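You operate a simulated robot arm through the tools that you are given. There is no shell and no other tool. Be economical: measure what you need, move in short steps, check, and stop when the job is done.

The job below is to be done with a simulated robot arm. You get a single attempt, and the scene is never put back.

JOB
Lay the red pad on the white mark and crane the block with the handle onto it.
Fine: pad's grip toward the outer girder; push the block under the hook and shut the latch first; then green up, white out, black down, one press each after the hook stops; end landed, latched, at rest.

It is judged by the outcome, as a careful person would: the job done as asked, and still so three seconds after it is handed in. It fails if anything else is knocked over, pushed out of place, dropped, spilled or broken.

ROBOT AND FRAMES
A 7-joint arm with a two-finger parallel gripper on a trunk, on a base that drives. Base frame: it is fixed to the floor where the robot stands at the start and does not move with it; the origin is under the middle of the robot, x ahead of it, y to its left, z up. Readings come in mm, degrees, newtons and seconds.
Its first joint turns from -166.0 to 166.0 degrees. Places, roughly: black button [400, 1300, 1000]; block with the handle [750, 1000, 750]; crane hook [700, 800, 1200]; green button [400, 1200, 1000]; hook latch [700, 900, 1100]; landing mark [700, 400, 800]; red pad (23x11x6 cm) [500, 0, 800]; top of the red pad [500, 100, 800]; white button [300, 1200, 1000]; white mark [700, 400, 800]. Payload 1.57 kg.
The tool frame sits at the grasp point between the pads (the TCP): z along the fingers, y along the line on which they close. The tips reach 30 mm beyond it. The gripper opens to 80 mm. The fingers are 17 mm wide and 12 mm thick; the gripper's body (40 by 82 mm) begins 80 mm behind the TCP.
Orientation is told as [roll, pitch, yaw] about the base's x, y, z axes, in that order, counted from this pose: with the fingers straight down and closing along the base's y, the tool's x points along the base's -x, its y along +y and its z along -z.

CONTROLS
- The arm moves only by the tool jog_arm. Its argument "plan" is a list of rows, each a list of 7 numbers: the shift along the tool's x, y, z in units of 40 mm (1.0 is 40 mm), then the turn, a rotation vector about the tool's x, y, z in units of 8 degrees (1.0 is 8 degrees), then the closure, from 0 (fully open) to 1 (shut). In form: [[dx, dy, dz, wx, wy, wz, hand], ...]. A call has 1 to 20 rows; each row shifts and turns the commanded pose from where the row before left it, along the tool's axes as they then stand. A call with a number of a shift or a turn outside -1 to 1 is refused whole. Rows are played at 5 a second. More than 50 mm and 8.6 degrees between two rows, or a gripper value outside its range, and nothing of the call is played. Where a pose cannot be reached the arm comes as near as it can. A force on the tool above 90 N (or 10 N above the force at the start of the call, whichever is more), or a blocked arm, ends the call early, and 0.2 s more pass. The fingers move at their own pace (about 153 mm/s each) and stop on an object; they squeeze with about 39 N. The grip force told is the motor's: it shows also when the fingers shut on nothing. Time passes only in rows, and 0.2 s behind the last, so rows that do not move let the fingers close. It gives the time, the measured TCP pose, the force on the tool (base axes), the opening and the grip force at its end, in the units of the frame above (readings bear some noise), with the torque about the TCP (base axes, N m) and any sound that the robot's microphone picked up.
- Cameras (640 x 400 px; columns grow to the right, rows downward): "scene" is now at [-21.2, 235.7, 1416.1]; the picture's right is [0.50, -0.86, 0.00], its down [-0.09, -0.05, -0.99] and it looks along [0.86, 0.50, -0.10] (base axes); focal length 214 px, centre (320, 200). "wrist" rides on the gripper at [72, -7, -122] in the tool frame; the picture's right is [0.09, 1.00, 0.00], its down [-0.84, 0.08, -0.54] and it looks along [-0.54, 0.05, 0.84] (tool axes); focal length 238 px, centre (320, 200). There is no depth. A picture from a camera that has moved, and an enlarged one, comes with that camera's place and axes in the base frame and with its lens.
- grab_frame(camera): a new picture of that camera. No time passes.
- drive_base(legs): drives the robot by 1 to 6 legs, each [ahead, left, turn to the left] in mm, mm and degrees, along the robot's own axes; the way and the turn of a leg run together, so that a leg with both is an arc; at most 1500 mm and 180 degrees a leg. The arm and the cameras ride along, it lands a little off, and it stops where it bumps. It gives what a move gives.
- aim_head(pan, tilt): turns the head with the scene camera to pan (to the left, within 143 degrees either way) and tilt (down, from -29 to 69), counted from straight ahead of the robot. It gives what a move gives.
- close_up(camera, box): a new picture of the part [left, top, right, bottom] of that camera's present view, enlarged. No time passes.
- job_done(): hands the job in; it is judged then, once.

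Work in short steps. Places have to be worked out from the pictures, the camera data and where the tool is seen: move nearer, look again, correct. Check each grasp and each placing, and mend what went wrong. You have 120 turns and 98 pictures in all, those below and enlarged ones among them. Open the gripper and draw the arm clear of the work before you hand the job in, unless the task says otherwise; then end with one line.

The tools are called after "Request:" as name(argument=value, ...) on one line, values as JSON. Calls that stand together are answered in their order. jog_arm: Moves the arm, as the interface text tells. Its arguments: {"type":"object","properties":{"plan":{"type":"array"}},"required":["plan"]} The other tools are called the same way: drive_base (legs) drives the base; aim_head (pan, tilt) turns the head that bears the scene camera; grab_frame (camera) takes a picture; close_up (camera, box) takes an enlarged picture of a part of a camera's view; job_done () hands the job in.

At the start:

```text
t: 0.0
position: [154.7, 342.4, 1409.8]
orientation: [0.1, 0.0, 0.0]
contact_force: [0.2, 0.1, 0.1]
moment: [0.02, -0.01, -0.01]
grip_width: 80.0
gripper_force: 0.1
robot x, y, heading: [1.6, 0.4, -0.2]
head pan, tilt: [30.2, 5.9]
```

scene: 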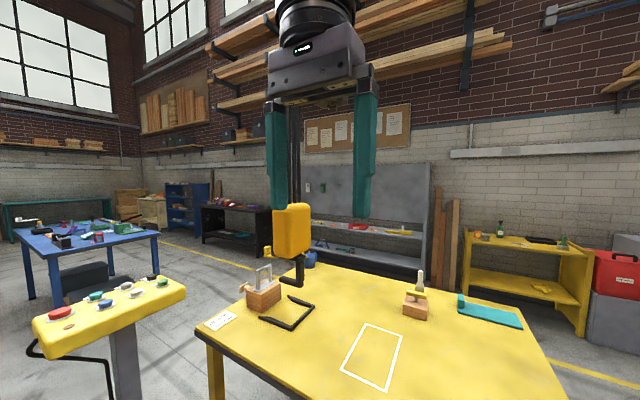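
wrist: 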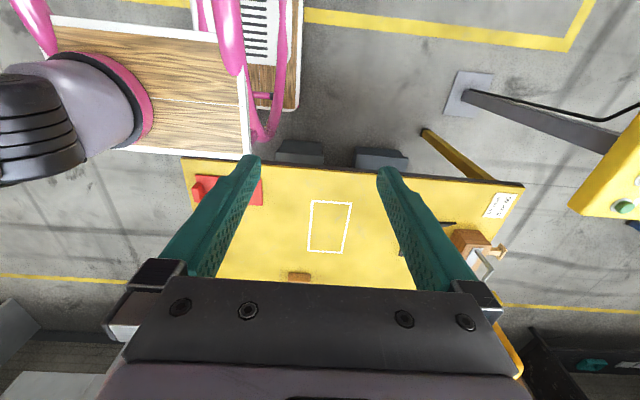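

I start by looking around: the console with buttons, the crane with the block, and the red pad.

Request:
close_up(camera="scene", box=[180, 190, 340, 340])

Request:
close_up(camera="scene", box=[20, 250, 200, 363])

Request:
aim_head(pan=10, tilt=40)

Request:
grab_frame(camera="scene")

```text
2.67 times, centred on (260, 265) of scene
camera zoom: at [-21.2, 235.7, 1416.1], right [0.5, -0.86, 0.0], down [-0.09, -0.05, -0.99], along [0.86, 0.5, -0.1], focal length 572 px, centre (480, 27)
```

zoom: 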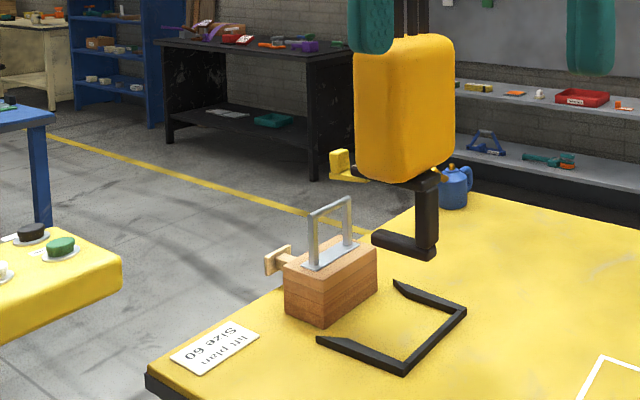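

```text
3.54 times, centred on (110, 306) of scene
camera zoom: at [-21.2, 235.7, 1416.1], right [0.5, -0.86, 0.0], down [-0.09, -0.05, -0.99], along [0.86, 0.5, -0.1], focal length 759 px, centre (1063, -177)
```

zoom: 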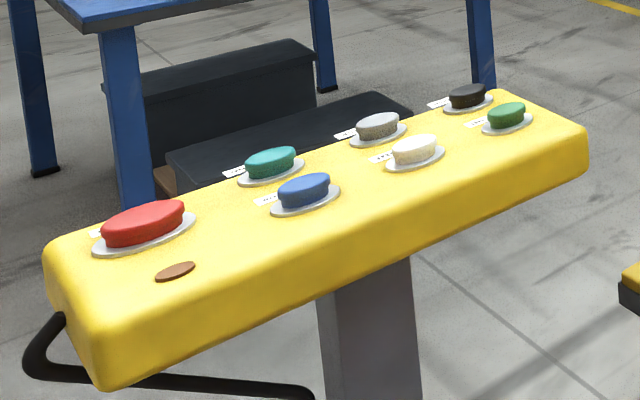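

```text
t: 1.0
position: [156.4, 343.7, 1410.4]
orientation: [0.1, 0.0, 0.1]
contact_force: [0.7, -0.4, -0.3]
moment: [0.01, -0.01, 0.0]
grip_width: 80.0
gripper_force: 0.1
robot x, y, heading: [0.4, -1.2, 0.2]
head pan, tilt: [10.0, 40.0]
```

```text
93 pictures are left
camera scene: at [-17.1, 204.2, 1361.9], right [0.17, -0.98, 0.0], down [-0.63, -0.11, -0.77], along [0.75, 0.13, -0.64], focal length 214 px, centre (320, 200)
```

scene: 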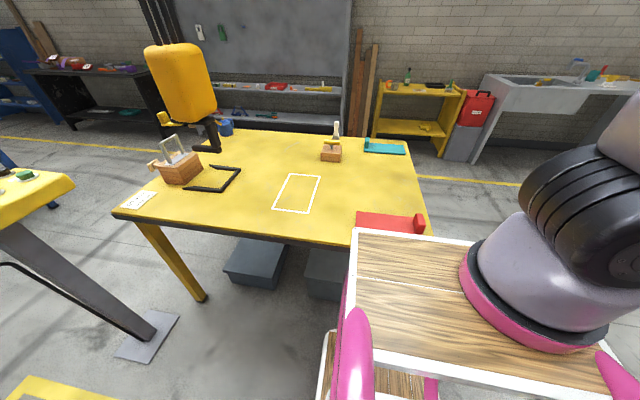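

Now looking up for the girders and around for the hook.

Request:
aim_head(pan=30, tilt=-29)

Request:
grab_frame(camera="scene")

Request:
aim_head(pan=60, tilt=20)

Request:
grab_frame(camera="scene")

```text
t: 2.4
position: [155.3, 342.7, 1411.0]
orientation: [-0.1, 0.0, 0.0]
contact_force: [-0.8, 0.1, 0.2]
moment: [0.01, 0.03, -0.04]
grip_width: 80.1
gripper_force: 0.1
robot x, y, heading: [0.0, 0.5, 0.2]
head pan, tilt: [30.0, -28.6]
```

```text
92 pictures are left
camera scene: at [-42.8, 222.9, 1465.6], right [0.5, -0.87, 0.0], down [0.41, 0.24, -0.88], along [0.76, 0.44, 0.48], focal length 214 px, centre (320, 200)
```

scene: 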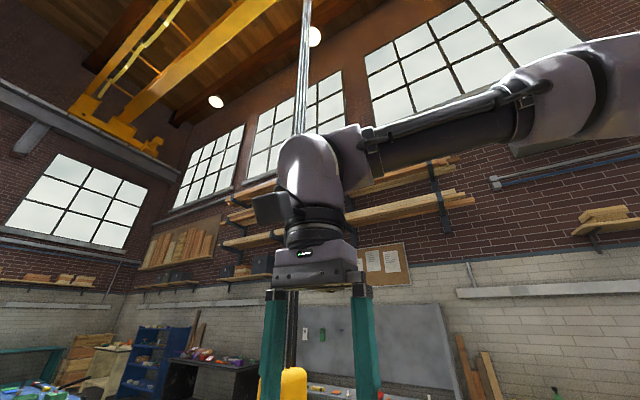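

```text
t: 3.6
position: [155.2, 342.6, 1410.6]
orientation: [0.0, 0.0, -0.1]
contact_force: [-0.4, 0.1, -0.2]
moment: [0.02, 0.03, -0.01]
grip_width: 80.2
gripper_force: 0.1
robot x, y, heading: [1.0, -3.2, -0.1]
head pan, tilt: [60.0, 20.0]
```

```text
91 pictures are left
camera scene: at [-54.2, 270.0, 1393.3], right [0.87, -0.5, 0.0], down [-0.17, -0.3, -0.94], along [0.47, 0.81, -0.34], focal length 214 px, centre (320, 200)
```

scene: 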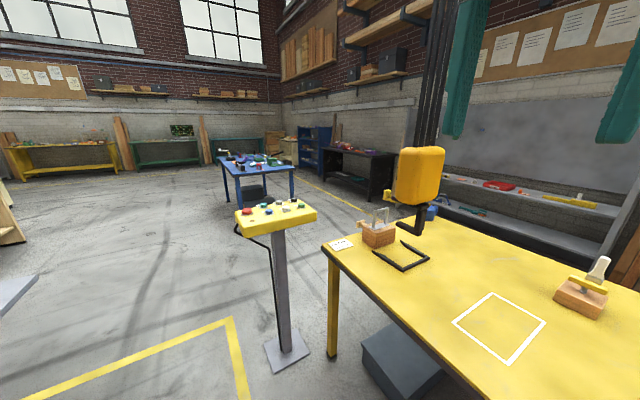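

The girders run along y overhead. I look for their differences/labels, moving the head to see past the arm.

Request:
aim_head(pan=75, tilt=-29)

Request:
grab_frame(camera="scene")

Request:
aim_head(pan=-20, tilt=-29)

Request:
grab_frame(camera="scene")

```text
t: 4.7
position: [154.9, 342.7, 1410.8]
orientation: [0.0, 0.0, 0.0]
contact_force: [0.1, 0.4, -0.8]
moment: [-0.02, -0.05, 0.0]
grip_width: 80.0
gripper_force: 0.0
robot x, y, heading: [4.7, 0.2, 0.2]
head pan, tilt: [75.0, -28.6]
```

```text
90 pictures are left
camera scene: at [-83.5, 254.2, 1465.6], right [0.97, -0.26, 0.0], down [0.12, 0.46, -0.88], along [0.23, 0.85, 0.48], focal length 214 px, centre (320, 200)
```

scene: 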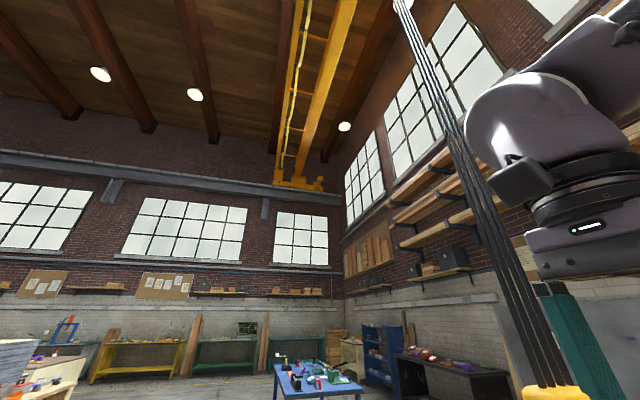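

```text
t: 6.5
position: [153.7, 342.5, 1410.5]
orientation: [0.0, 0.0, 0.0]
contact_force: [0.3, -0.1, 0.2]
moment: [0.01, 0.03, 0.01]
grip_width: 79.8
gripper_force: 0.0
robot x, y, heading: [-0.5, -0.5, 0.0]
head pan, tilt: [-20.0, -28.6]
```

```text
89 pictures are left
camera scene: at [-37.9, 166.5, 1465.6], right [-0.34, -0.94, 0.0], down [0.45, -0.16, -0.88], along [0.82, -0.3, 0.48], focal length 214 px, centre (320, 200)
```

scene: 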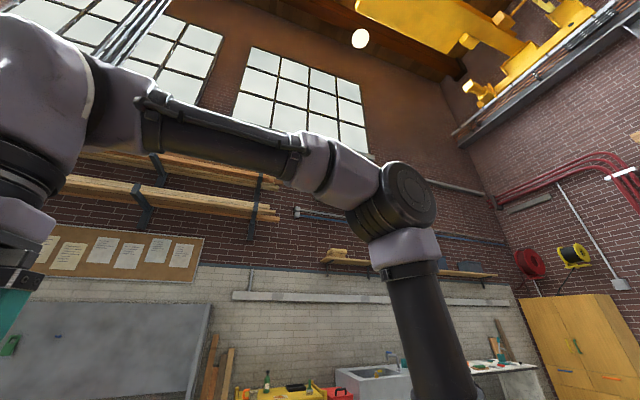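

Request:
close_up(camera="scene", box=[340, 0, 640, 150])

Request:
aim_head(pan=-70, tilt=-29)

Request:
grab_frame(camera="scene")

Request:
grab_frame(camera="wrist")

```text
2.13 times, centred on (490, 75) of scene
camera zoom: at [-37.9, 166.5, 1465.6], right [-0.34, -0.94, 0.0], down [0.45, -0.16, -0.88], along [0.82, -0.3, 0.48], focal length 458 px, centre (-43, 467)
```

zoom: 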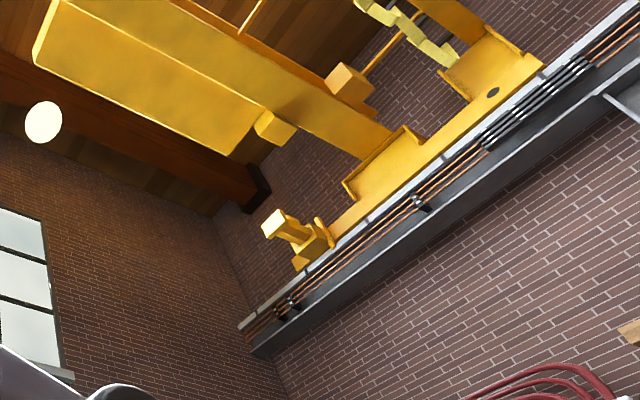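

```text
t: 7.6
position: [154.3, 343.6, 1410.3]
orientation: [0.0, 0.1, 0.0]
contact_force: [-0.4, 0.3, 0.0]
moment: [0.0, -0.01, -0.01]
grip_width: 79.8
gripper_force: 0.1
robot x, y, heading: [-2.0, 5.8, -0.1]
head pan, tilt: [-70.0, -28.6]
```

```text
87 pictures are left
camera scene: at [-77.9, 126.5, 1465.6], right [-0.94, -0.34, 0.0], down [0.16, -0.45, -0.88], along [0.3, -0.82, 0.48], focal length 214 px, centre (320, 200)
```

scene: 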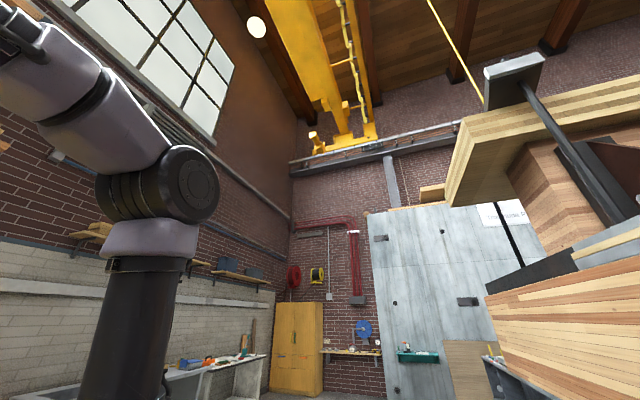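

```text
86 pictures are left
camera wrist: at [82.9, 336.0, 1531.9], right [-0.09, 1.0, 0.0], down [0.84, 0.08, 0.54], along [0.54, 0.05, -0.84], focal length 238 px, centre (320, 200)
```

wrist: 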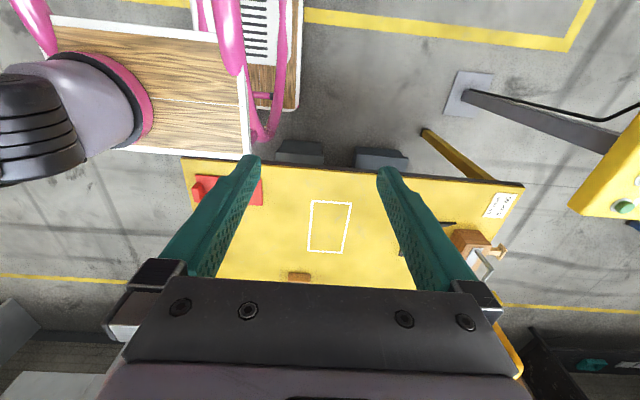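

Now the pad and mark up close.

Request:
aim_head(pan=0, tilt=45)

Request:
grab_frame(camera="scene")

Request:
close_up(camera="scene", box=[210, 100, 430, 240])

```text
t: 9.1
position: [155.5, 343.4, 1410.8]
orientation: [-0.1, 0.0, -0.1]
contact_force: [0.4, -0.1, 0.9]
moment: [0.01, 0.01, 0.01]
grip_width: 80.3
gripper_force: 0.1
robot x, y, heading: [-0.5, 2.4, 0.0]
head pan, tilt: [0.0, 45.0]
```

```text
85 pictures are left
camera scene: at [-19.5, 189.4, 1354.6], right [0.0, -1.0, 0.0], down [-0.71, 0.0, -0.71], along [0.71, 0.0, -0.71], focal length 214 px, centre (320, 200)
```

scene: 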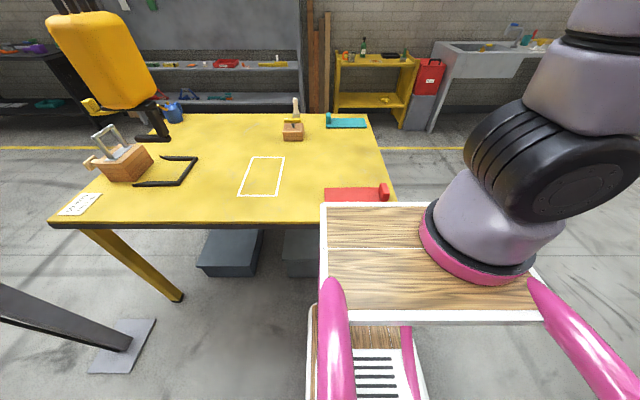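

```text
2.86 times, centred on (320, 170) of scene
camera zoom: at [-19.5, 189.4, 1354.6], right [0.0, -1.0, 0.0], down [-0.71, 0.0, -0.71], along [0.71, 0.0, -0.71], focal length 613 px, centre (320, 286)
```

zoom: 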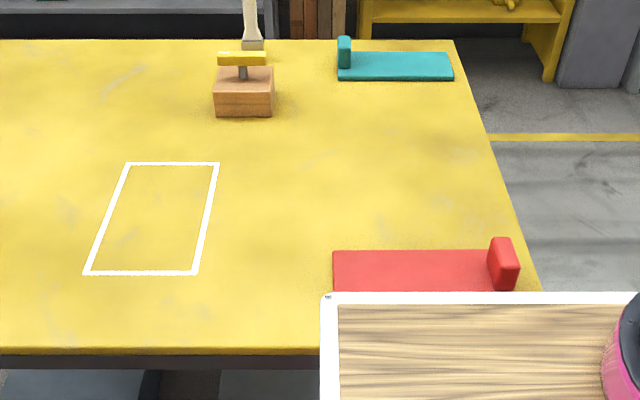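

The mark is about (735,440), 270x150 outline, long along x; the pad lies along y with its upright grip at the -y end. I move the gripper forward and right to look at the pad from above.

Request:
jog_arm(plan=[[-1, 0, 0, 0, 0, 0, 0], [-1, 0, 0, 0, 0, 0, 0], [-1, 0, 0, 0, 0, 0, 0], [-1, 0, 0, 0, 0, 0, 0], [-1, 0, 0, 0, 0, 0, 0], [-1, 0, 0, 0, 0, 0, 0], [-1, 0, 0, 0, 0, 0, 0], [-1, 0, 0, 0, 0, 0, 0], [0, -1, 0.5, 0, 0, 0, 0], [0, -1, 0.5, 0, 0, 0, 0], [0, -1, 0.5, 0, 0, 0, 0], [0, -1, 0.5, 0, 0, 0, 0], [0, -1, 0.5, 0, 0, 0, 0], [0, -1, 0.5, 0, 0, 0, 0], [0, -1, 0.5, 0, 0, 0, 0], [0, -1, 0.5, 0, 0, 0, 0]])

Request:
grab_frame(camera="wrist")

Request:
grab_frame(camera="scene")

```text
t: 12.5
position: [474.7, 22.0, 1252.4]
orientation: [0.0, 0.0, 0.1]
contact_force: [0.2, 0.6, -0.5]
moment: [-0.01, 0.03, -0.01]
grip_width: 80.1
gripper_force: 0.0
robot x, y, heading: [0.2, -0.8, 0.0]
head pan, tilt: [0.0, 45.0]
```

```text
83 pictures are left
camera wrist: at [403.2, 14.8, 1373.4], right [-0.09, 1.0, 0.0], down [0.84, 0.08, 0.54], along [0.54, 0.05, -0.84], focal length 238 px, centre (320, 200)
```

wrist: 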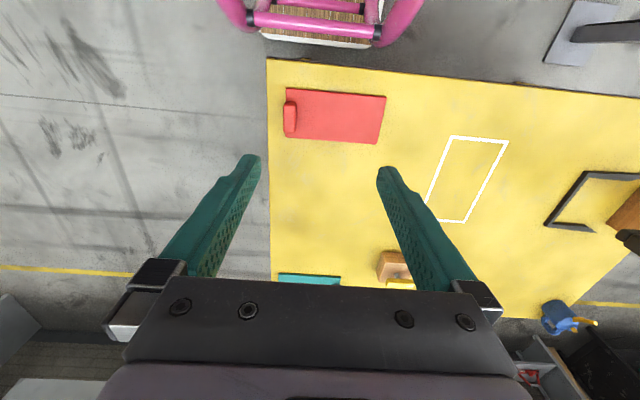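

```text
82 pictures are left
camera scene: at [-19.6, 189.6, 1354.5], right [0.0, -1.0, 0.0], down [-0.71, 0.0, -0.71], along [0.71, 0.0, -0.71], focal length 214 px, centre (320, 200)
```

scene: 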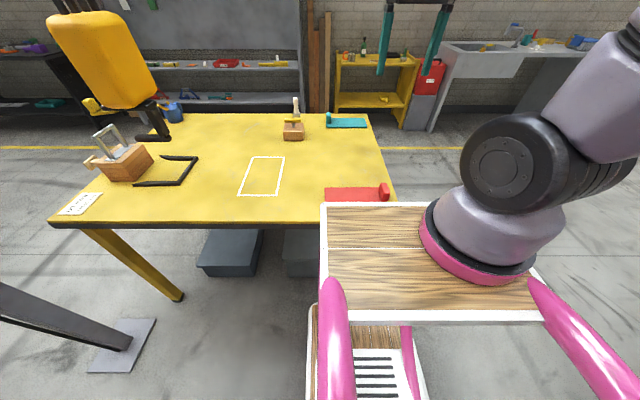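

Triangulation gives table top z≈802, mark centre ≈(684,423), pad centre ≈(535,60) with grip at ≈(533,-37). I descend above the grip and look.

Request:
jog_arm(plan=[[-0.5, -0.5, 0.8, 0, 0, 0, 0], [-0.5, -0.5, 0.8, 0, 0, 0, 0], [-0.45, -0.5, 0.8, 0, 0, 0, 0], [0, 0, 1, 0, 0, 0, 0], [0, 0, 1, 0, 0, 0, 0], [0, 0, 0.6, 0, 0, 0, 0], [0, 0, 0, 0, 0, 0, 0]])

Request:
grab_frame(camera="wrist")

Request:
close_up(camera="scene", box=[310, 110, 450, 220])

```text
t: 14.1
position: [533.1, -36.4, 1051.6]
orientation: [-0.1, 0.1, -0.1]
contact_force: [0.3, -0.5, -0.1]
moment: [-0.01, -0.01, 0.0]
grip_width: 79.9
gripper_force: 0.0
robot x, y, heading: [1.2, -2.5, 0.1]
head pan, tilt: [0.0, 45.0]
```

```text
81 pictures are left
camera wrist: at [462.1, -44.7, 1173.1], right [-0.09, 1.0, 0.0], down [0.84, 0.08, 0.54], along [0.54, 0.05, -0.84], focal length 238 px, centre (320, 200)
```

wrist: 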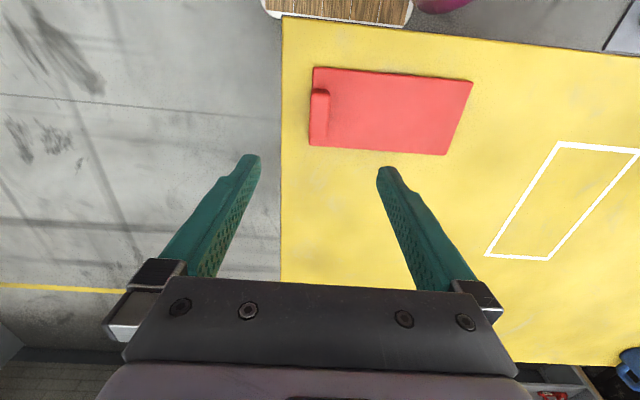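

```text
3.64 times, centred on (380, 165) of scene
camera zoom: at [-19.6, 189.4, 1354.6], right [0.0, -1.0, 0.0], down [-0.71, 0.0, -0.71], along [0.71, 0.0, -0.71], focal length 780 px, centre (102, 327)
```

zoom: 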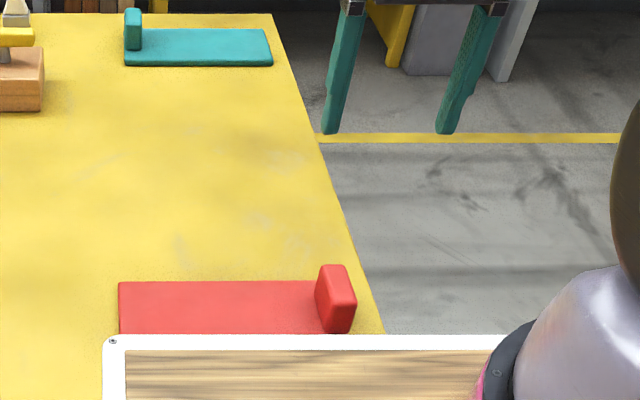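

The grip is about x 505–562, y≈-40, top ≈862. I descend over it and check before closing.

Request:
jog_arm(plan=[[0, -0.05, 1, 0, 0, 0, 0], [0, 0, 1, 0, 0, 0, 0], [0, 0, 1, 0, 0, 0, 0], [0, 0, 0.75, 0, 0, 0, 0], [0, 0, 0, 0, 0, 0, 0]])

Request:
grab_frame(camera="wrist")

```text
t: 15.3
position: [531.2, -37.6, 900.7]
orientation: [0.0, 0.0, 0.0]
contact_force: [0.0, -0.1, 0.4]
moment: [0.03, 0.0, 0.0]
grip_width: 79.9
gripper_force: 0.1
robot x, y, heading: [3.4, -0.2, -0.0]
head pan, tilt: [0.0, 45.0]
```

```text
79 pictures are left
camera wrist: at [459.6, -45.0, 1021.9], right [-0.09, 1.0, 0.0], down [0.84, 0.08, 0.54], along [0.54, 0.05, -0.84], focal length 238 px, centre (320, 200)
```

wrist: 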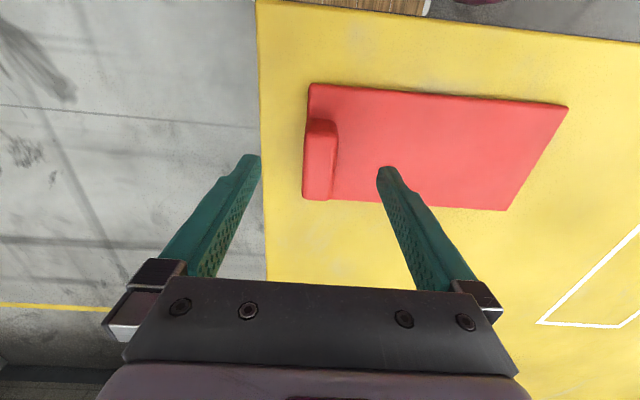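

Aligned with the tab between the fingers. Descend 50 mm and close.

Request:
jog_arm(plan=[[0, 0, 0.65, 0, 0, 0, 0], [0, 0, 0.6, 0, 0, 0, 0], [0, 0, 0, 0, 0, 0, 0], [0, 0, 0, 0, 0, 0, 1], [0, 0, 0, 0, 0, 0, 1], [0, 0, 0, 0, 0, 0, 1], [0, 0, 0, 0, 0, 0, 1]])

Request:
grab_frame(camera="wrist")

```text
t: 16.9
position: [531.5, -37.6, 850.5]
orientation: [0.0, -0.1, 0.0]
contact_force: [-0.1, 0.4, 0.6]
moment: [-0.12, 0.01, 0.01]
grip_width: 25.7
gripper_force: 37.2
robot x, y, heading: [-3.4, 1.2, 0.1]
head pan, tilt: [0.0, 45.0]
```

```text
78 pictures are left
camera wrist: at [459.7, -45.0, 971.7], right [-0.09, 1.0, 0.0], down [0.84, 0.08, 0.54], along [0.54, 0.05, -0.84], focal length 238 px, centre (320, 200)
```

wrist: 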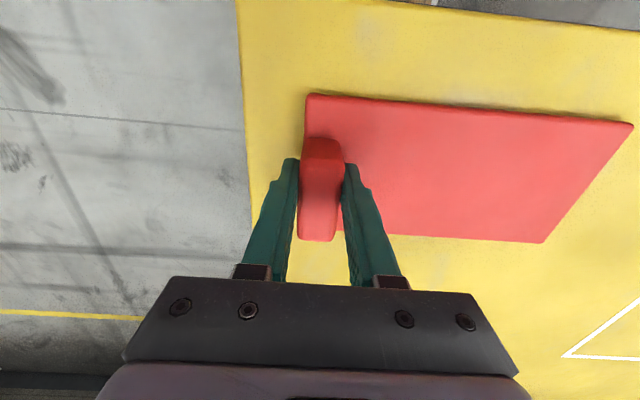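

Gripped at 25.7 mm. Lift slightly and check it holds.

Request:
jog_arm(plan=[[0, 0, -0.3, 0, 0, 0, 1], [0, 0, -0.5, 0, 0, 0, 1], [0, 0, -0.7, 0, 0, 0, 1], [0, 0, -1, 0, 0, 0, 1], [0, 0, 0, 0, 0, 0, 1]])

Request:
grab_frame(camera="wrist")

Request:
grab_frame(camera="scene")

```text
t: 18.1
position: [531.1, -34.9, 949.7]
orientation: [0.0, -0.1, 0.0]
contact_force: [-0.3, -0.1, -0.3]
moment: [-0.01, 0.01, -0.02]
grip_width: 0.0
gripper_force: 21.0
robot x, y, heading: [0.7, 1.3, 0.2]
head pan, tilt: [0.0, 45.0]
```

```text
77 pictures are left
camera wrist: at [459.5, -42.9, 1071.9], right [-0.09, 1.0, 0.0], down [0.84, 0.08, 0.54], along [0.54, 0.05, -0.84], focal length 238 px, centre (320, 200)
```

wrist: 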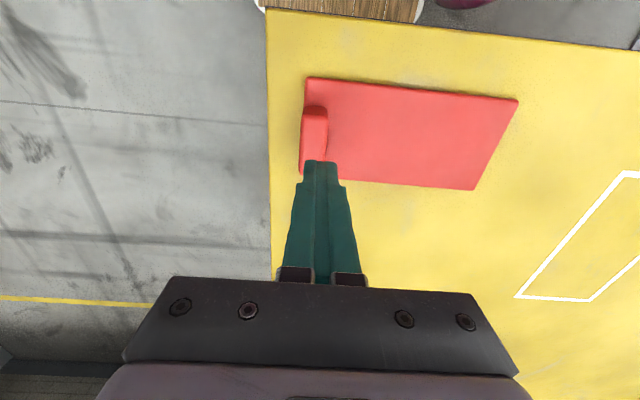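

```text
76 pictures are left
camera scene: at [-19.4, 189.4, 1354.6], right [0.0, -1.0, 0.0], down [-0.71, 0.0, -0.71], along [0.71, 0.0, -0.71], focal length 214 px, centre (320, 200)
```

scene: 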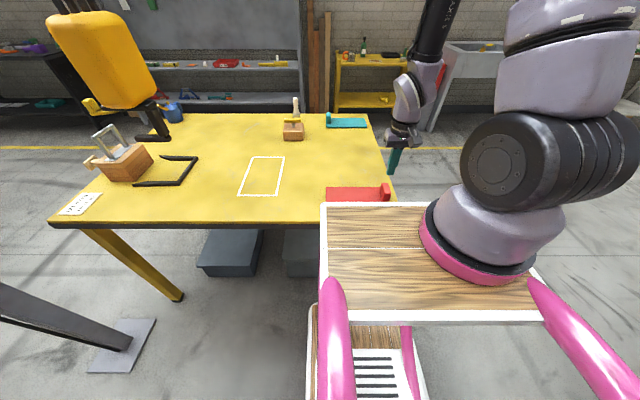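

The fingers slipped off (pad too heavy to hold by one end); the pad is still in place. I'll drag it later along the table. First settle which girder is "outer": check the space behind before backing off for a look up.

Request:
aim_head(pan=143, tilt=15)

Request:
grab_frame(camera="scene")

Request:
aim_head(pan=-143, tilt=15)

Request:
grab_frame(camera="scene")

```text
t: 20.4
position: [531.9, -35.4, 950.0]
orientation: [-0.1, 0.1, 0.0]
contact_force: [0.1, -0.4, 0.1]
moment: [-0.01, -0.01, 0.0]
grip_width: 0.0
gripper_force: 20.8
robot x, y, heading: [2.3, -0.2, 0.0]
head pan, tilt: [143.0, 15.0]
```

```text
75 pictures are left
camera scene: at [-175.4, 245.6, 1401.4], right [0.6, 0.8, 0.0], down [0.21, -0.16, -0.97], along [-0.77, 0.58, -0.26], focal length 214 px, centre (320, 200)
```

scene: 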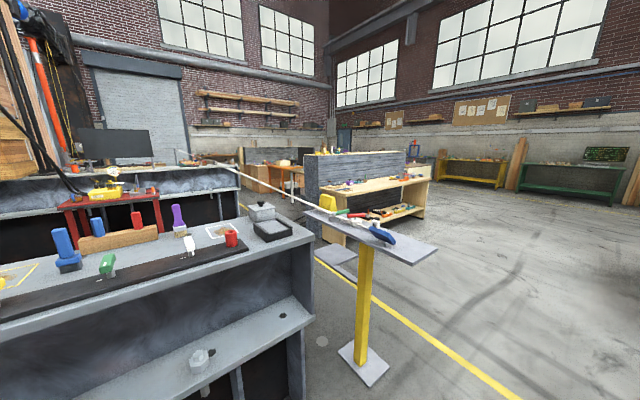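

```text
t: 24.3
position: [531.0, -36.5, 950.5]
orientation: [0.1, 0.0, -0.1]
contact_force: [0.3, 0.4, 0.1]
moment: [0.02, 0.0, 0.02]
grip_width: 0.0
gripper_force: 21.3
robot x, y, heading: [-1.9, -2.2, -0.1]
head pan, tilt: [-143.0, 15.0]
```

```text
74 pictures are left
camera scene: at [-175.4, 133.1, 1401.4], right [-0.6, 0.8, 0.0], down [0.21, 0.16, -0.97], along [-0.77, -0.58, -0.26], focal length 214 px, centre (320, 200)
```

scene: 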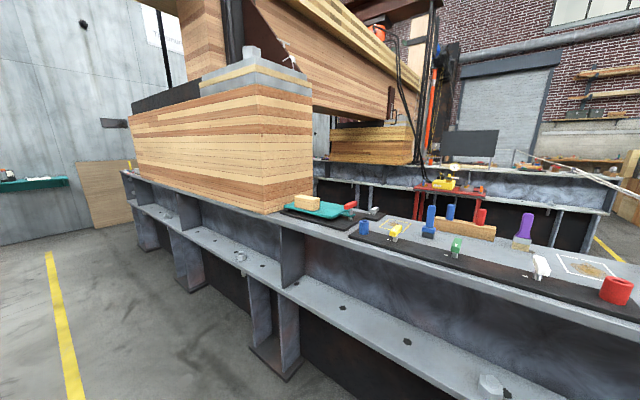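

There is a rig of floor girders behind too. I back off from the table and go left to view the console, crane and overhead structure.

Request:
drive_base(legs=[[-450, 0, 0], [0, 500, 0]])

Request:
aim_head(pan=-10, tilt=-29)

Request:
grab_frame(camera="scene")

Request:
aim_head(pan=20, tilt=20)

Request:
grab_frame(camera="scene")

```text
t: 26.7
position: [134.9, -34.8, 950.7]
orientation: [0.1, -0.2, -0.1]
contact_force: [-0.5, -0.1, -0.1]
moment: [0.0, -0.01, 0.0]
grip_width: 0.0
gripper_force: 21.2
robot x, y, heading: [-395.6, 4.2, -0.4]
head pan, tilt: [-143.0, 15.0]
stopped in leg 1: the robot was blocked; the commanded pose is now the measured one
```

```text
t: 28.9
position: [134.6, -33.8, 951.2]
orientation: [0.0, -0.1, -0.2]
contact_force: [0.4, 0.7, 0.7]
moment: [-0.01, 0.0, 0.02]
grip_width: 0.2
gripper_force: 21.2
robot x, y, heading: [-397.2, 2.0, -0.1]
head pan, tilt: [-10.0, -28.6]
```

```text
73 pictures are left
camera scene: at [-431.1, 180.2, 1465.6], right [-0.18, -0.98, 0.0], down [0.47, -0.08, -0.88], along [0.86, -0.15, 0.48], focal length 214 px, centre (320, 200)
```

scene: 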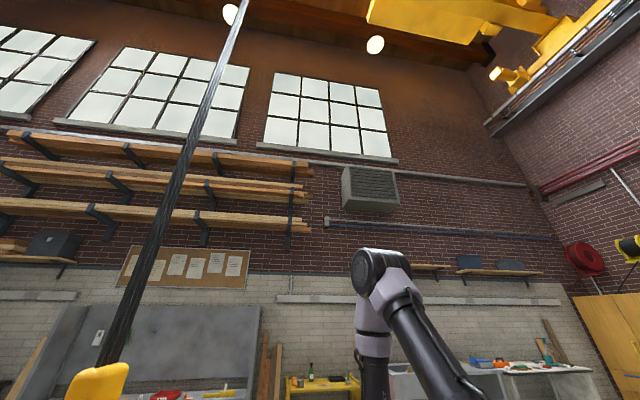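

```text
t: 30.1
position: [134.3, -35.5, 952.0]
orientation: [-0.1, 0.0, 0.0]
contact_force: [0.2, 0.4, -0.3]
moment: [0.02, 0.02, -0.01]
grip_width: 0.0
gripper_force: 21.1
robot x, y, heading: [-392.7, 2.1, -0.2]
head pan, tilt: [20.0, 20.0]
```

```text
72 pictures are left
camera scene: at [-409.5, 223.7, 1393.3], right [0.34, -0.94, 0.0], down [-0.32, -0.12, -0.94], along [0.88, 0.32, -0.34], focal length 214 px, centre (320, 200)
```

scene: 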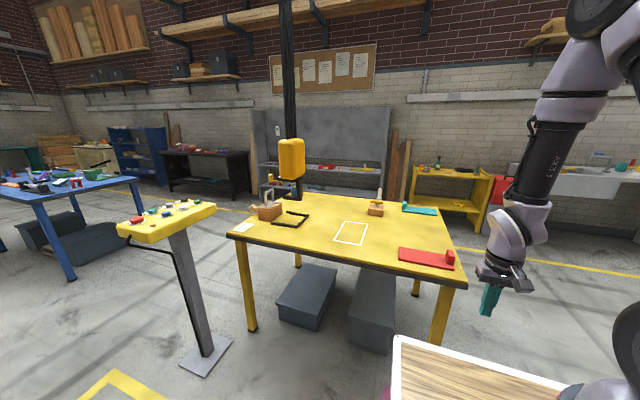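

The hall is big, so the crane bridge is high (hook midway between the two overhead girders). I use the wrist camera pointed up to see the trolley and girders: raise and extend, then tilt the tool up.

Request:
jog_arm(plan=[[-0.6, 0, -1, 0, 0, 0, 1], [-0.6, 0, -1, 0, 0, 0, 1], [-0.6, 0, -1, 0, 0, 0, 1], [-0.6, 0, -1, 0, 0, 0, 1], [-0.6, 0, -1, 0, 0, 0, 1], [-0.6, 0, -1, 0, 0, 0, 1], [-0.6, 0, -1, 0, 0, 0, 1], [-0.6, 0, -1, 0, 0, 0, 1], [-0.6, 0, -1, 0, 0, 0, 1], [-0.6, 0, -1, 0, 0, 0, 1]])

Request:
jog_arm(plan=[[0, 0, 0, 0, -1, 0, 1], [0, 0, 0, 0, -1, 0, 1], [0, 0, 0, 0, -1, 0, 1], [0, 0, 0, 0, -1, 0, 1], [0, 0, 0, 0, -1, 0, 1], [0, 0, 0, 0, -1, 0, 1], [0, 0, 0, 0, -1, 0, 1], [0, 0, 0, 0, -1, 0, 1], [0, 0, 0, 0, -1, 0, 1], [0, 0, 0, 0, -1, 0, 1], [0, 0, 0, 0, -1, 0, 1], [0, 0, 0, 0, -1, 0, 1], [0, 0, 0, 0, -1, 0, 1], [0, 0, 0, 0, -1, 0, 1], [0, 0, 0, 0, -1, 0, 1]])

Request:
grab_frame(camera="wrist")

```text
t: 32.3
position: [374.7, -36.4, 1350.8]
orientation: [0.1, 0.0, -0.2]
contact_force: [0.0, 0.2, 0.9]
moment: [0.0, -0.02, 0.03]
grip_width: 0.0
gripper_force: 21.1
robot x, y, heading: [-393.8, 2.3, 0.1]
head pan, tilt: [20.0, 20.0]
```

```text
t: 35.5
position: [358.6, -54.3, 1407.1]
orientation: [-67.7, -88.0, 64.0]
contact_force: [-1.1, 6.3, 0.0]
moment: [-0.01, 0.01, -0.57]
grip_width: 0.0
gripper_force: 21.5
out of reach, approached as far as the arm can: row 8, 9, 10, 12, 13, 14, 15
robot x, y, heading: [-397.3, 4.3, -0.3]
head pan, tilt: [20.0, 20.0]
```

```text
71 pictures are left
camera wrist: at [234.6, -55.2, 1336.2], right [0.06, 0.99, -0.12], down [-0.52, 0.14, 0.84], along [0.85, 0.01, 0.53], focal length 238 px, centre (320, 200)
```

wrist: 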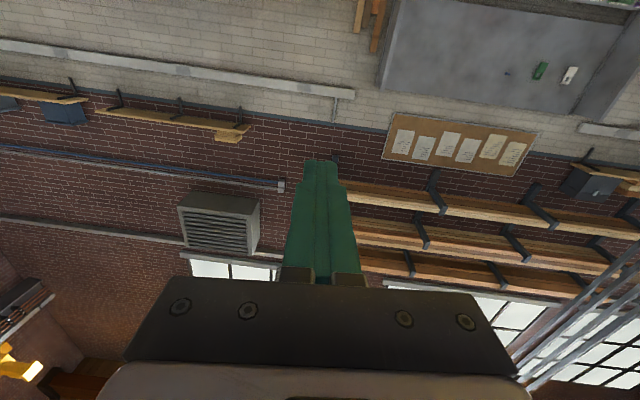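

The arm can't point higher; I undo this tilt. Then I'll read the lift-plan sheet, console labels and signs.

Request:
jog_arm(plan=[[0, 0, 0, 0, 1, 0, 1], [0, 0, 0, 0, 1, 0, 1], [0, 0, 0, 0, 1, 0, 1], [0, 0, 0, 0, 1, 0, 1], [0, 0, 0, 0, 1, 0, 1], [0, 0, 0, 0, 1, 0, 1], [0, 0, 0, 0, 1, 0, 1], [0, 0, 0, 0, 1, 0, 1], [0, 0, 0, 0, 1, 0, 1], [0, 0, 0, 0, 1, 0, 1], [0, 0, 0, 0, 1, 0, 1], [0, 0, 0, 0, 1, 0, 1], [0, 0, 0, 0, 1, 0, 1], [0, 0, 0, 0, 1, 0, 1], [0, 0, 0, 0, 1, 0, 1]])

Request:
close_up(camera="scene", box=[220, 210, 270, 245])

Request:
aim_head(pan=-110, tilt=0)

Request:
grab_frame(camera="scene")

```text
t: 38.7
position: [359.1, -48.9, 1406.8]
orientation: [-1.8, 22.8, -3.7]
contact_force: [-0.2, 0.2, 0.0]
moment: [0.0, -0.03, 0.01]
grip_width: 0.2
gripper_force: 20.7
out of reach, approached as far as the arm can: row 15
robot x, y, heading: [-397.5, 3.8, 0.1]
head pan, tilt: [20.0, 20.0]
```

```text
11.43 times, centred on (245, 228) of scene
camera zoom: at [-409.6, 223.7, 1393.2], right [0.34, -0.94, 0.0], down [-0.32, -0.12, -0.94], along [0.88, 0.32, -0.34], focal length 2451 px, centre (1177, -114)
```

zoom: 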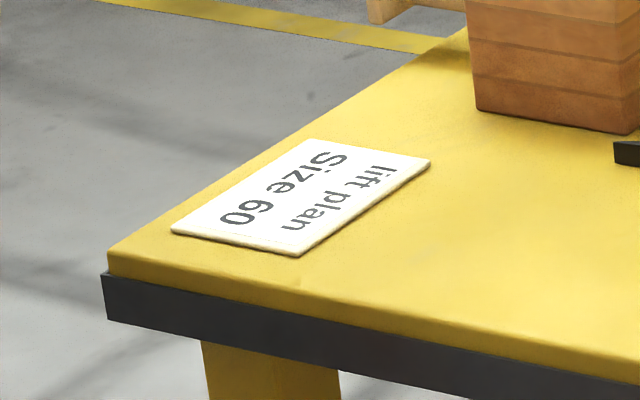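

```text
t: 40.8
position: [358.8, -47.8, 1407.4]
orientation: [-1.9, 22.8, -3.9]
contact_force: [0.2, -0.2, 0.9]
moment: [0.01, -0.01, -0.02]
grip_width: 0.1
gripper_force: 21.6
robot x, y, heading: [-397.0, -3.5, -0.2]
head pan, tilt: [-110.0, 0.0]
```

```text
69 pictures are left
camera scene: at [-528.0, 107.4, 1425.5], right [-0.94, 0.34, 0.0], down [0.0, 0.0, -1.0], along [-0.34, -0.94, 0.0], focal length 214 px, centre (320, 200)
```

scene: 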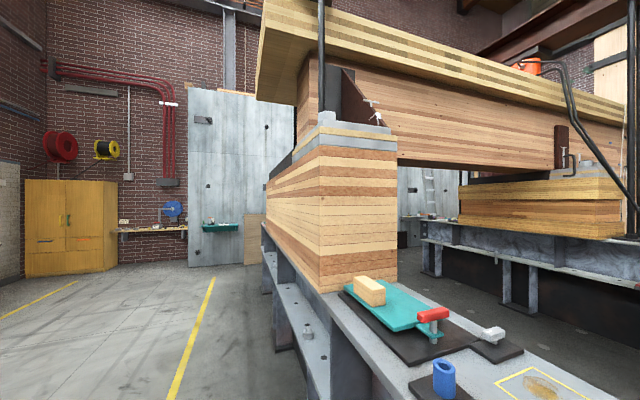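

Request:
aim_head(pan=85, tilt=-29)

Request:
grab_frame(camera="scene")

Request:
close_up(camera="scene", box=[280, 0, 520, 200])

Request:
aim_head(pan=-60, tilt=-29)

Request:
grab_frame(camera="scene")

```text
t: 43.6
position: [357.9, -48.4, 1406.9]
orientation: [-1.8, 22.7, -3.7]
contact_force: [0.2, 0.4, -0.5]
moment: [0.03, 0.01, -0.03]
grip_width: 0.0
gripper_force: 21.2
robot x, y, heading: [-397.4, 4.4, -0.1]
head pan, tilt: [85.0, -28.6]
```

```text
68 pictures are left
camera scene: at [-491.1, 258.7, 1465.6], right [1.0, -0.09, 0.0], down [0.04, 0.48, -0.88], along [0.08, 0.87, 0.48], focal length 214 px, centre (320, 200)
```

scene: 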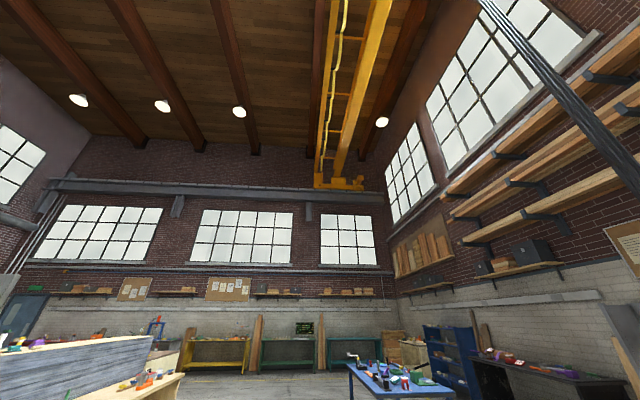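

```text
2.00 times, centred on (400, 100) of scene
camera zoom: at [-491.1, 258.7, 1465.6], right [1.0, -0.09, 0.0], down [0.04, 0.48, -0.88], along [0.08, 0.87, 0.48], focal length 429 px, centre (160, 400)
```

zoom: 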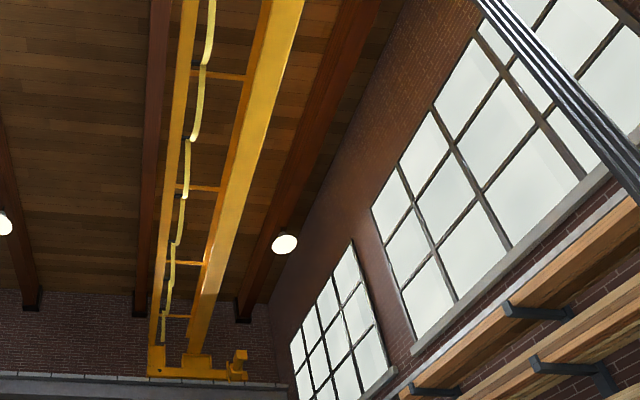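

```text
t: 45.9
position: [358.8, -47.3, 1408.3]
orientation: [-1.7, 22.7, -3.7]
contact_force: [-0.1, 0.1, -0.3]
moment: [-0.01, -0.02, -0.01]
grip_width: 0.0
gripper_force: 21.0
robot x, y, heading: [-396.3, 3.3, -0.2]
head pan, tilt: [-60.0, -28.6]
```

```text
66 pictures are left
camera scene: at [-463.6, 134.0, 1465.6], right [-0.87, -0.5, 0.0], down [0.24, -0.42, -0.88], along [0.44, -0.76, 0.48], focal length 214 px, centre (320, 200)
```

scene: 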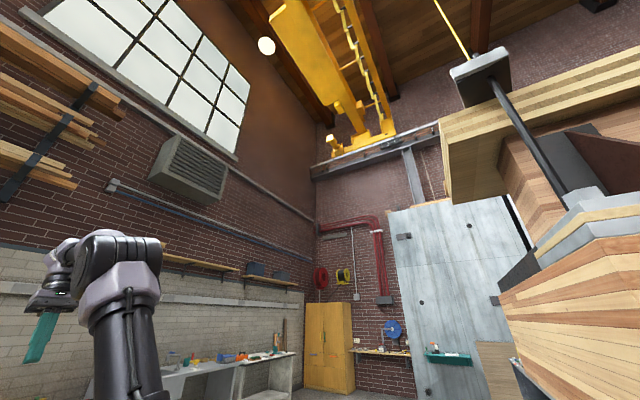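

Evidence: the floor rig's two steel girders lie at -x, and the thin outer girder of the overhead crane is also at -x (hook hangs right beneath the main one). So the pad's grip goes toward -x (robot side). I straighten the tool and return to the table.

Request:
jog_arm(plan=[[0, 0, 0, 0, -1, 0, 0], [0, 0, 0, 0, -1, 0, 0], [0, 0, 0, 0, -0.84, 0, 0], [0, 0, 0, 0, 0, 0, 0]])

Request:
drive_base(legs=[[395, 0, 0]])

Request:
aim_head(pan=0, tilt=45)

Request:
grab_frame(camera="scene")

```text
t: 46.9
position: [358.3, -46.8, 1405.9]
orientation: [-1.5, 0.0, -3.0]
contact_force: [-0.1, 0.5, -0.5]
moment: [-0.01, -0.06, -0.01]
grip_width: 79.9
gripper_force: 0.1
robot x, y, heading: [-394.8, 1.4, -0.1]
head pan, tilt: [-60.0, -28.6]
```

```text
t: 49.4
position: [756.2, -47.9, 1406.4]
orientation: [-1.7, 0.0, -3.1]
contact_force: [-0.4, 0.2, 0.1]
moment: [0.0, 0.01, -0.01]
grip_width: 80.0
gripper_force: 0.2
robot x, y, heading: [-3.8, 2.9, -0.1]
head pan, tilt: [-60.0, -28.6]
```

```text
t: 50.9
position: [756.7, -48.0, 1406.6]
orientation: [-1.7, 0.1, -3.1]
contact_force: [0.1, 0.3, -0.4]
moment: [-0.01, 0.03, 0.01]
grip_width: 80.0
gripper_force: 0.1
robot x, y, heading: [-3.4, 2.3, 0.0]
head pan, tilt: [0.0, 45.0]
```

```text
65 pictures are left
camera scene: at [-18.3, 191.1, 1354.6], right [0.0, -1.0, 0.0], down [-0.71, 0.0, -0.71], along [0.71, 0.0, -0.71], focal length 214 px, centre (320, 200)
```

scene: 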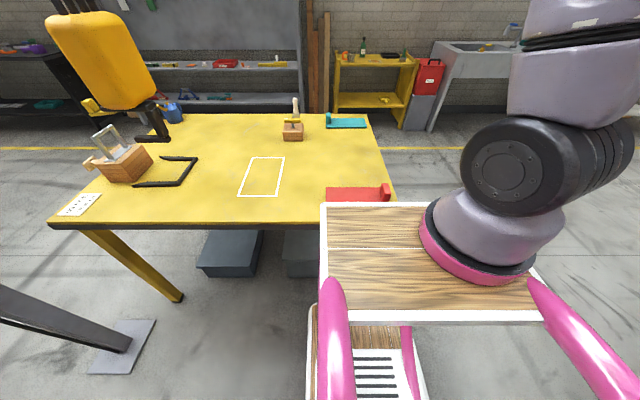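

Return above the grip, correcting the small roll/yaw.

Request:
jog_arm(plan=[[0, 0, 0, -0.21, 0, -0.39, 0], [0.4, 0, 0.9, 0, 0, 0, 0], [0.4, 0, 0.9, 0, 0, 0, 0], [0.4, 0, 0.9, 0, 0, 0, 0], [0.4, 0, 0.9, 0, 0, 0, 0], [0.4, 0, 0.9, 0, 0, 0, 0], [0.4, 0, 0.9, 0, 0, 0, 0], [0.4, 0, 0.9, 0, 0, 0, 0], [0.4, 0, 0.9, 0, 0, 0, 0], [0.4, 0, 0.9, 0, 0, 0, 0], [0.4, 0, 0.9, 0, 0, 0, 0], [0.4, 0, 0.9, 0, 0, 0, 0], [0.4, 0, 0.9, 0, 0, 0, 0], [0.4, 0, 0.9, 0, 0, 0, 0], [0.4, 0.25, 0.5, 0, 0, 0, 0], [0, 0, 0, 0, 0, 0, 0]])

Request:
grab_frame(camera="wrist")

```text
t: 54.3
position: [532.6, -37.5, 920.1]
orientation: [0.0, 0.0, 0.2]
contact_force: [-0.4, -0.4, 0.1]
moment: [0.02, 0.03, 0.0]
grip_width: 79.9
gripper_force: 0.0
robot x, y, heading: [0.4, 0.7, 0.1]
head pan, tilt: [0.0, 45.0]
```

```text
64 pictures are left
camera wrist: at [460.9, -45.0, 1040.9], right [-0.09, 1.0, 0.0], down [0.84, 0.08, 0.54], along [0.54, 0.05, -0.84], focal length 238 px, centre (320, 200)
```

wrist: 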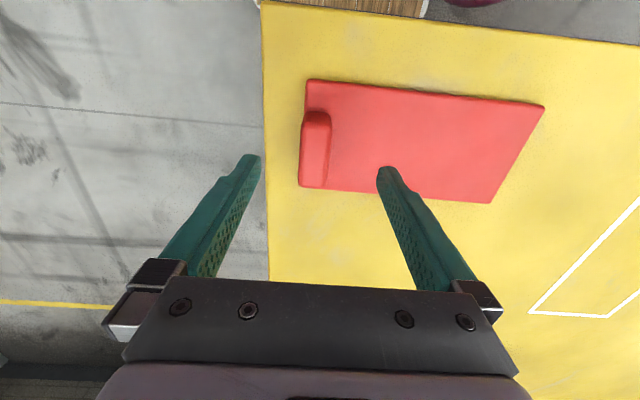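

Descend and grip, then begin dragging the pad flat along the table with a turn; I check after the first third.

Request:
jog_arm(plan=[[0, 0, 0.9, 0, 0, 0, 0], [0, 0, 0.9, 0, 0, 0, 0], [0, 0, 0, 0, 0, 0, 0], [0, 0, 0, 0, 0, 0, 1], [0, 0, 0, 0, 0, 0, 1], [0, 0, 0, 0, 0, 0, 1], [0, 0, 0, 0, 0, 0, 1], [0.01, 0.717, 0, 0, 0, 0.865, 1], [0.095, 0.747, 0, 0, 0, 0.865, 1], [0.183, 0.765, 0, 0, 0, 0.865, 1], [0.272, 0.772, 0, 0, 0, 0.865, 1], [0, 0, 0, 0, 0, 0, 1]])

Request:
grab_frame(camera="wrist")

```text
t: 56.9
position: [530.8, 85.3, 848.9]
orientation: [0.1, 0.1, -27.6]
contact_force: [0.9, 0.2, -0.2]
moment: [-0.11, 0.05, 0.03]
grip_width: 25.8
gripper_force: 36.8
robot x, y, heading: [1.1, 2.4, -0.1]
head pan, tilt: [0.0, 45.0]
```

```text
63 pictures are left
camera wrist: at [464.0, 111.8, 969.5], right [0.38, 0.92, 0.0], down [0.78, -0.32, 0.54], along [0.5, -0.21, -0.84], focal length 238 px, centre (320, 200)
```

wrist: 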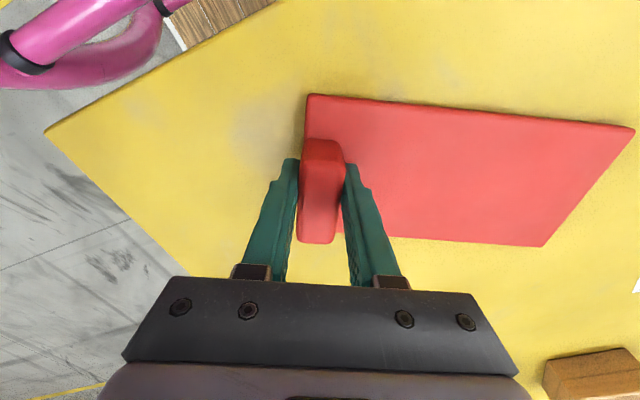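

Dragging works; the pad stays aligned in the grip. Continue the rest.

Request:
jog_arm(plan=[[0.365, 0.77, 0, 0, 0, 0.865, 1], [0.455, 0.755, 0, 0, 0, 0.865, 1], [0.545, 0.733, 0, 0, 0, 0.865, 1], [0.628, 0.695, 0, 0, 0, 0.865, 1], [0.705, 0.65, 0, 0, 0, 0.865, 1], [0.78, 0.595, 0, 0, 0, 0.865, 1], [0.848, 0.532, 0, 0, 0, 0.865, 1], [0.905, 0.462, 0, 0, 0, 0.865, 1], [0.95, 0.385, 0, 0, 0, 0.865, 1], [0, 0, 0, 0, 0, 0, 1]])

Request:
grab_frame(camera="wrist")

Request:
close_up(camera="scene", box=[180, 110, 380, 235])

```text
t: 59.1
position: [582.4, 424.3, 848.5]
orientation: [0.0, -0.1, -89.9]
contact_force: [-0.1, 0.1, 0.3]
moment: [0.0, 0.13, 0.04]
grip_width: 25.6
gripper_force: 37.3
robot x, y, heading: [0.5, 2.0, -0.3]
head pan, tilt: [0.0, 45.0]
```

```text
62 pictures are left
camera wrist: at [575.7, 495.9, 969.7], right [1.0, 0.09, 0.0], down [0.08, -0.84, 0.54], along [0.05, -0.54, -0.84], focal length 238 px, centre (320, 200)
```

wrist: 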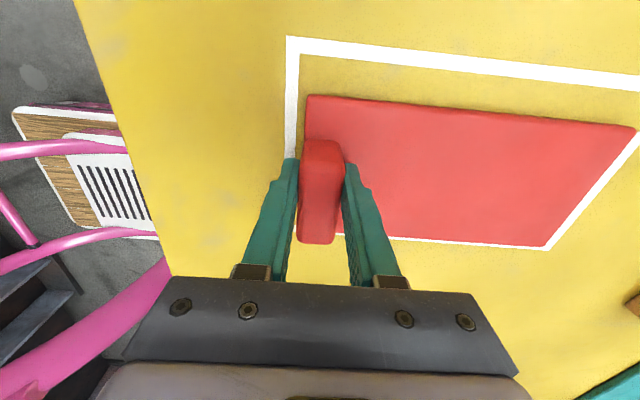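

```text
3.20 times, centred on (280, 172) of scene
camera zoom: at [-18.4, 191.4, 1354.6], right [0.0, -1.0, 0.0], down [-0.71, 0.0, -0.71], along [0.71, 0.0, -0.71], focal length 686 px, centre (448, 288)
```

zoom: 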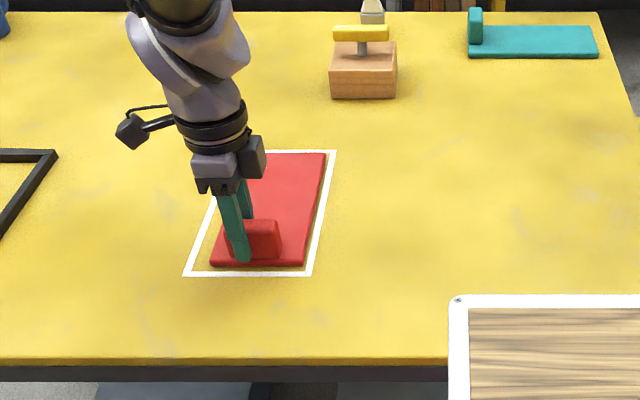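

Pad nearly centred; it needs ≈+7.5 mm in y (tool x). Nudge while gripped, then look again.

Request:
jog_arm(plan=[[0.19, 0.04, 0, 0, 0, 0, 1], [0, 0, 0, 0, 0, 0, 1], [0, 0, 0, 0, 0, 0, 0], [0, 0, 0, 0, 0, 0, 0], [0, 0, -1, 0, 0, 0, 0], [0, 0, -1, 0, 0, 0, 0], [0, 0, -1, 0, 0, 0, 0], [0, 0, -1, 0, 0, 0, 0], [0, 0, -1, 0, 0, 0, 0]])

Request:
grab_frame(camera="wrist")

Request:
close_up(camera="scene", box=[210, 130, 310, 205])

```text
t: 61.1
position: [583.6, 429.6, 1049.2]
orientation: [-0.1, 0.0, -89.6]
contact_force: [-0.6, 1.1, -0.4]
moment: [-0.02, 0.02, 0.02]
grip_width: 80.0
gripper_force: 0.1
robot x, y, heading: [1.4, 3.4, -0.2]
head pan, tilt: [0.0, 45.0]
```

```text
60 pictures are left
camera wrist: at [576.2, 502.1, 1169.5], right [1.0, 0.09, 0.0], down [0.08, -0.84, 0.54], along [0.05, -0.54, -0.84], focal length 238 px, centre (320, 200)
```

wrist: 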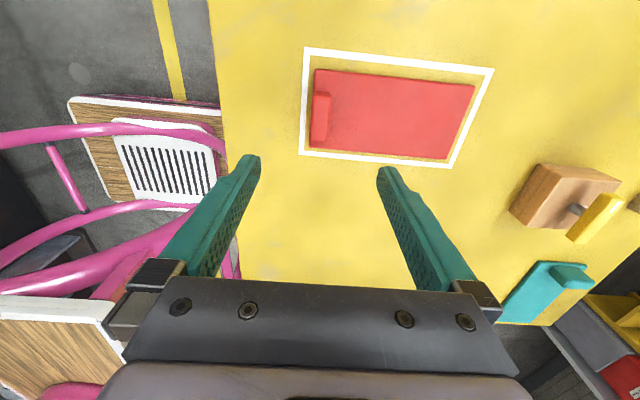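

```text
5.33 times, centred on (260, 168) of scene
camera zoom: at [-18.2, 191.5, 1354.5], right [0.0, -1.0, 0.0], down [-0.71, 0.0, -0.71], along [0.71, 0.0, -0.71], focal length 1144 px, centre (640, 373)
```

zoom: 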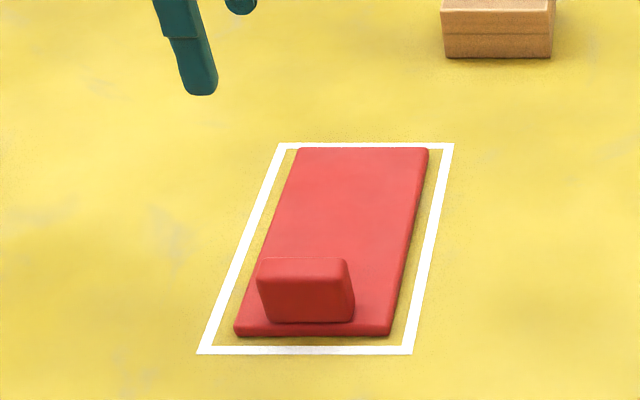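

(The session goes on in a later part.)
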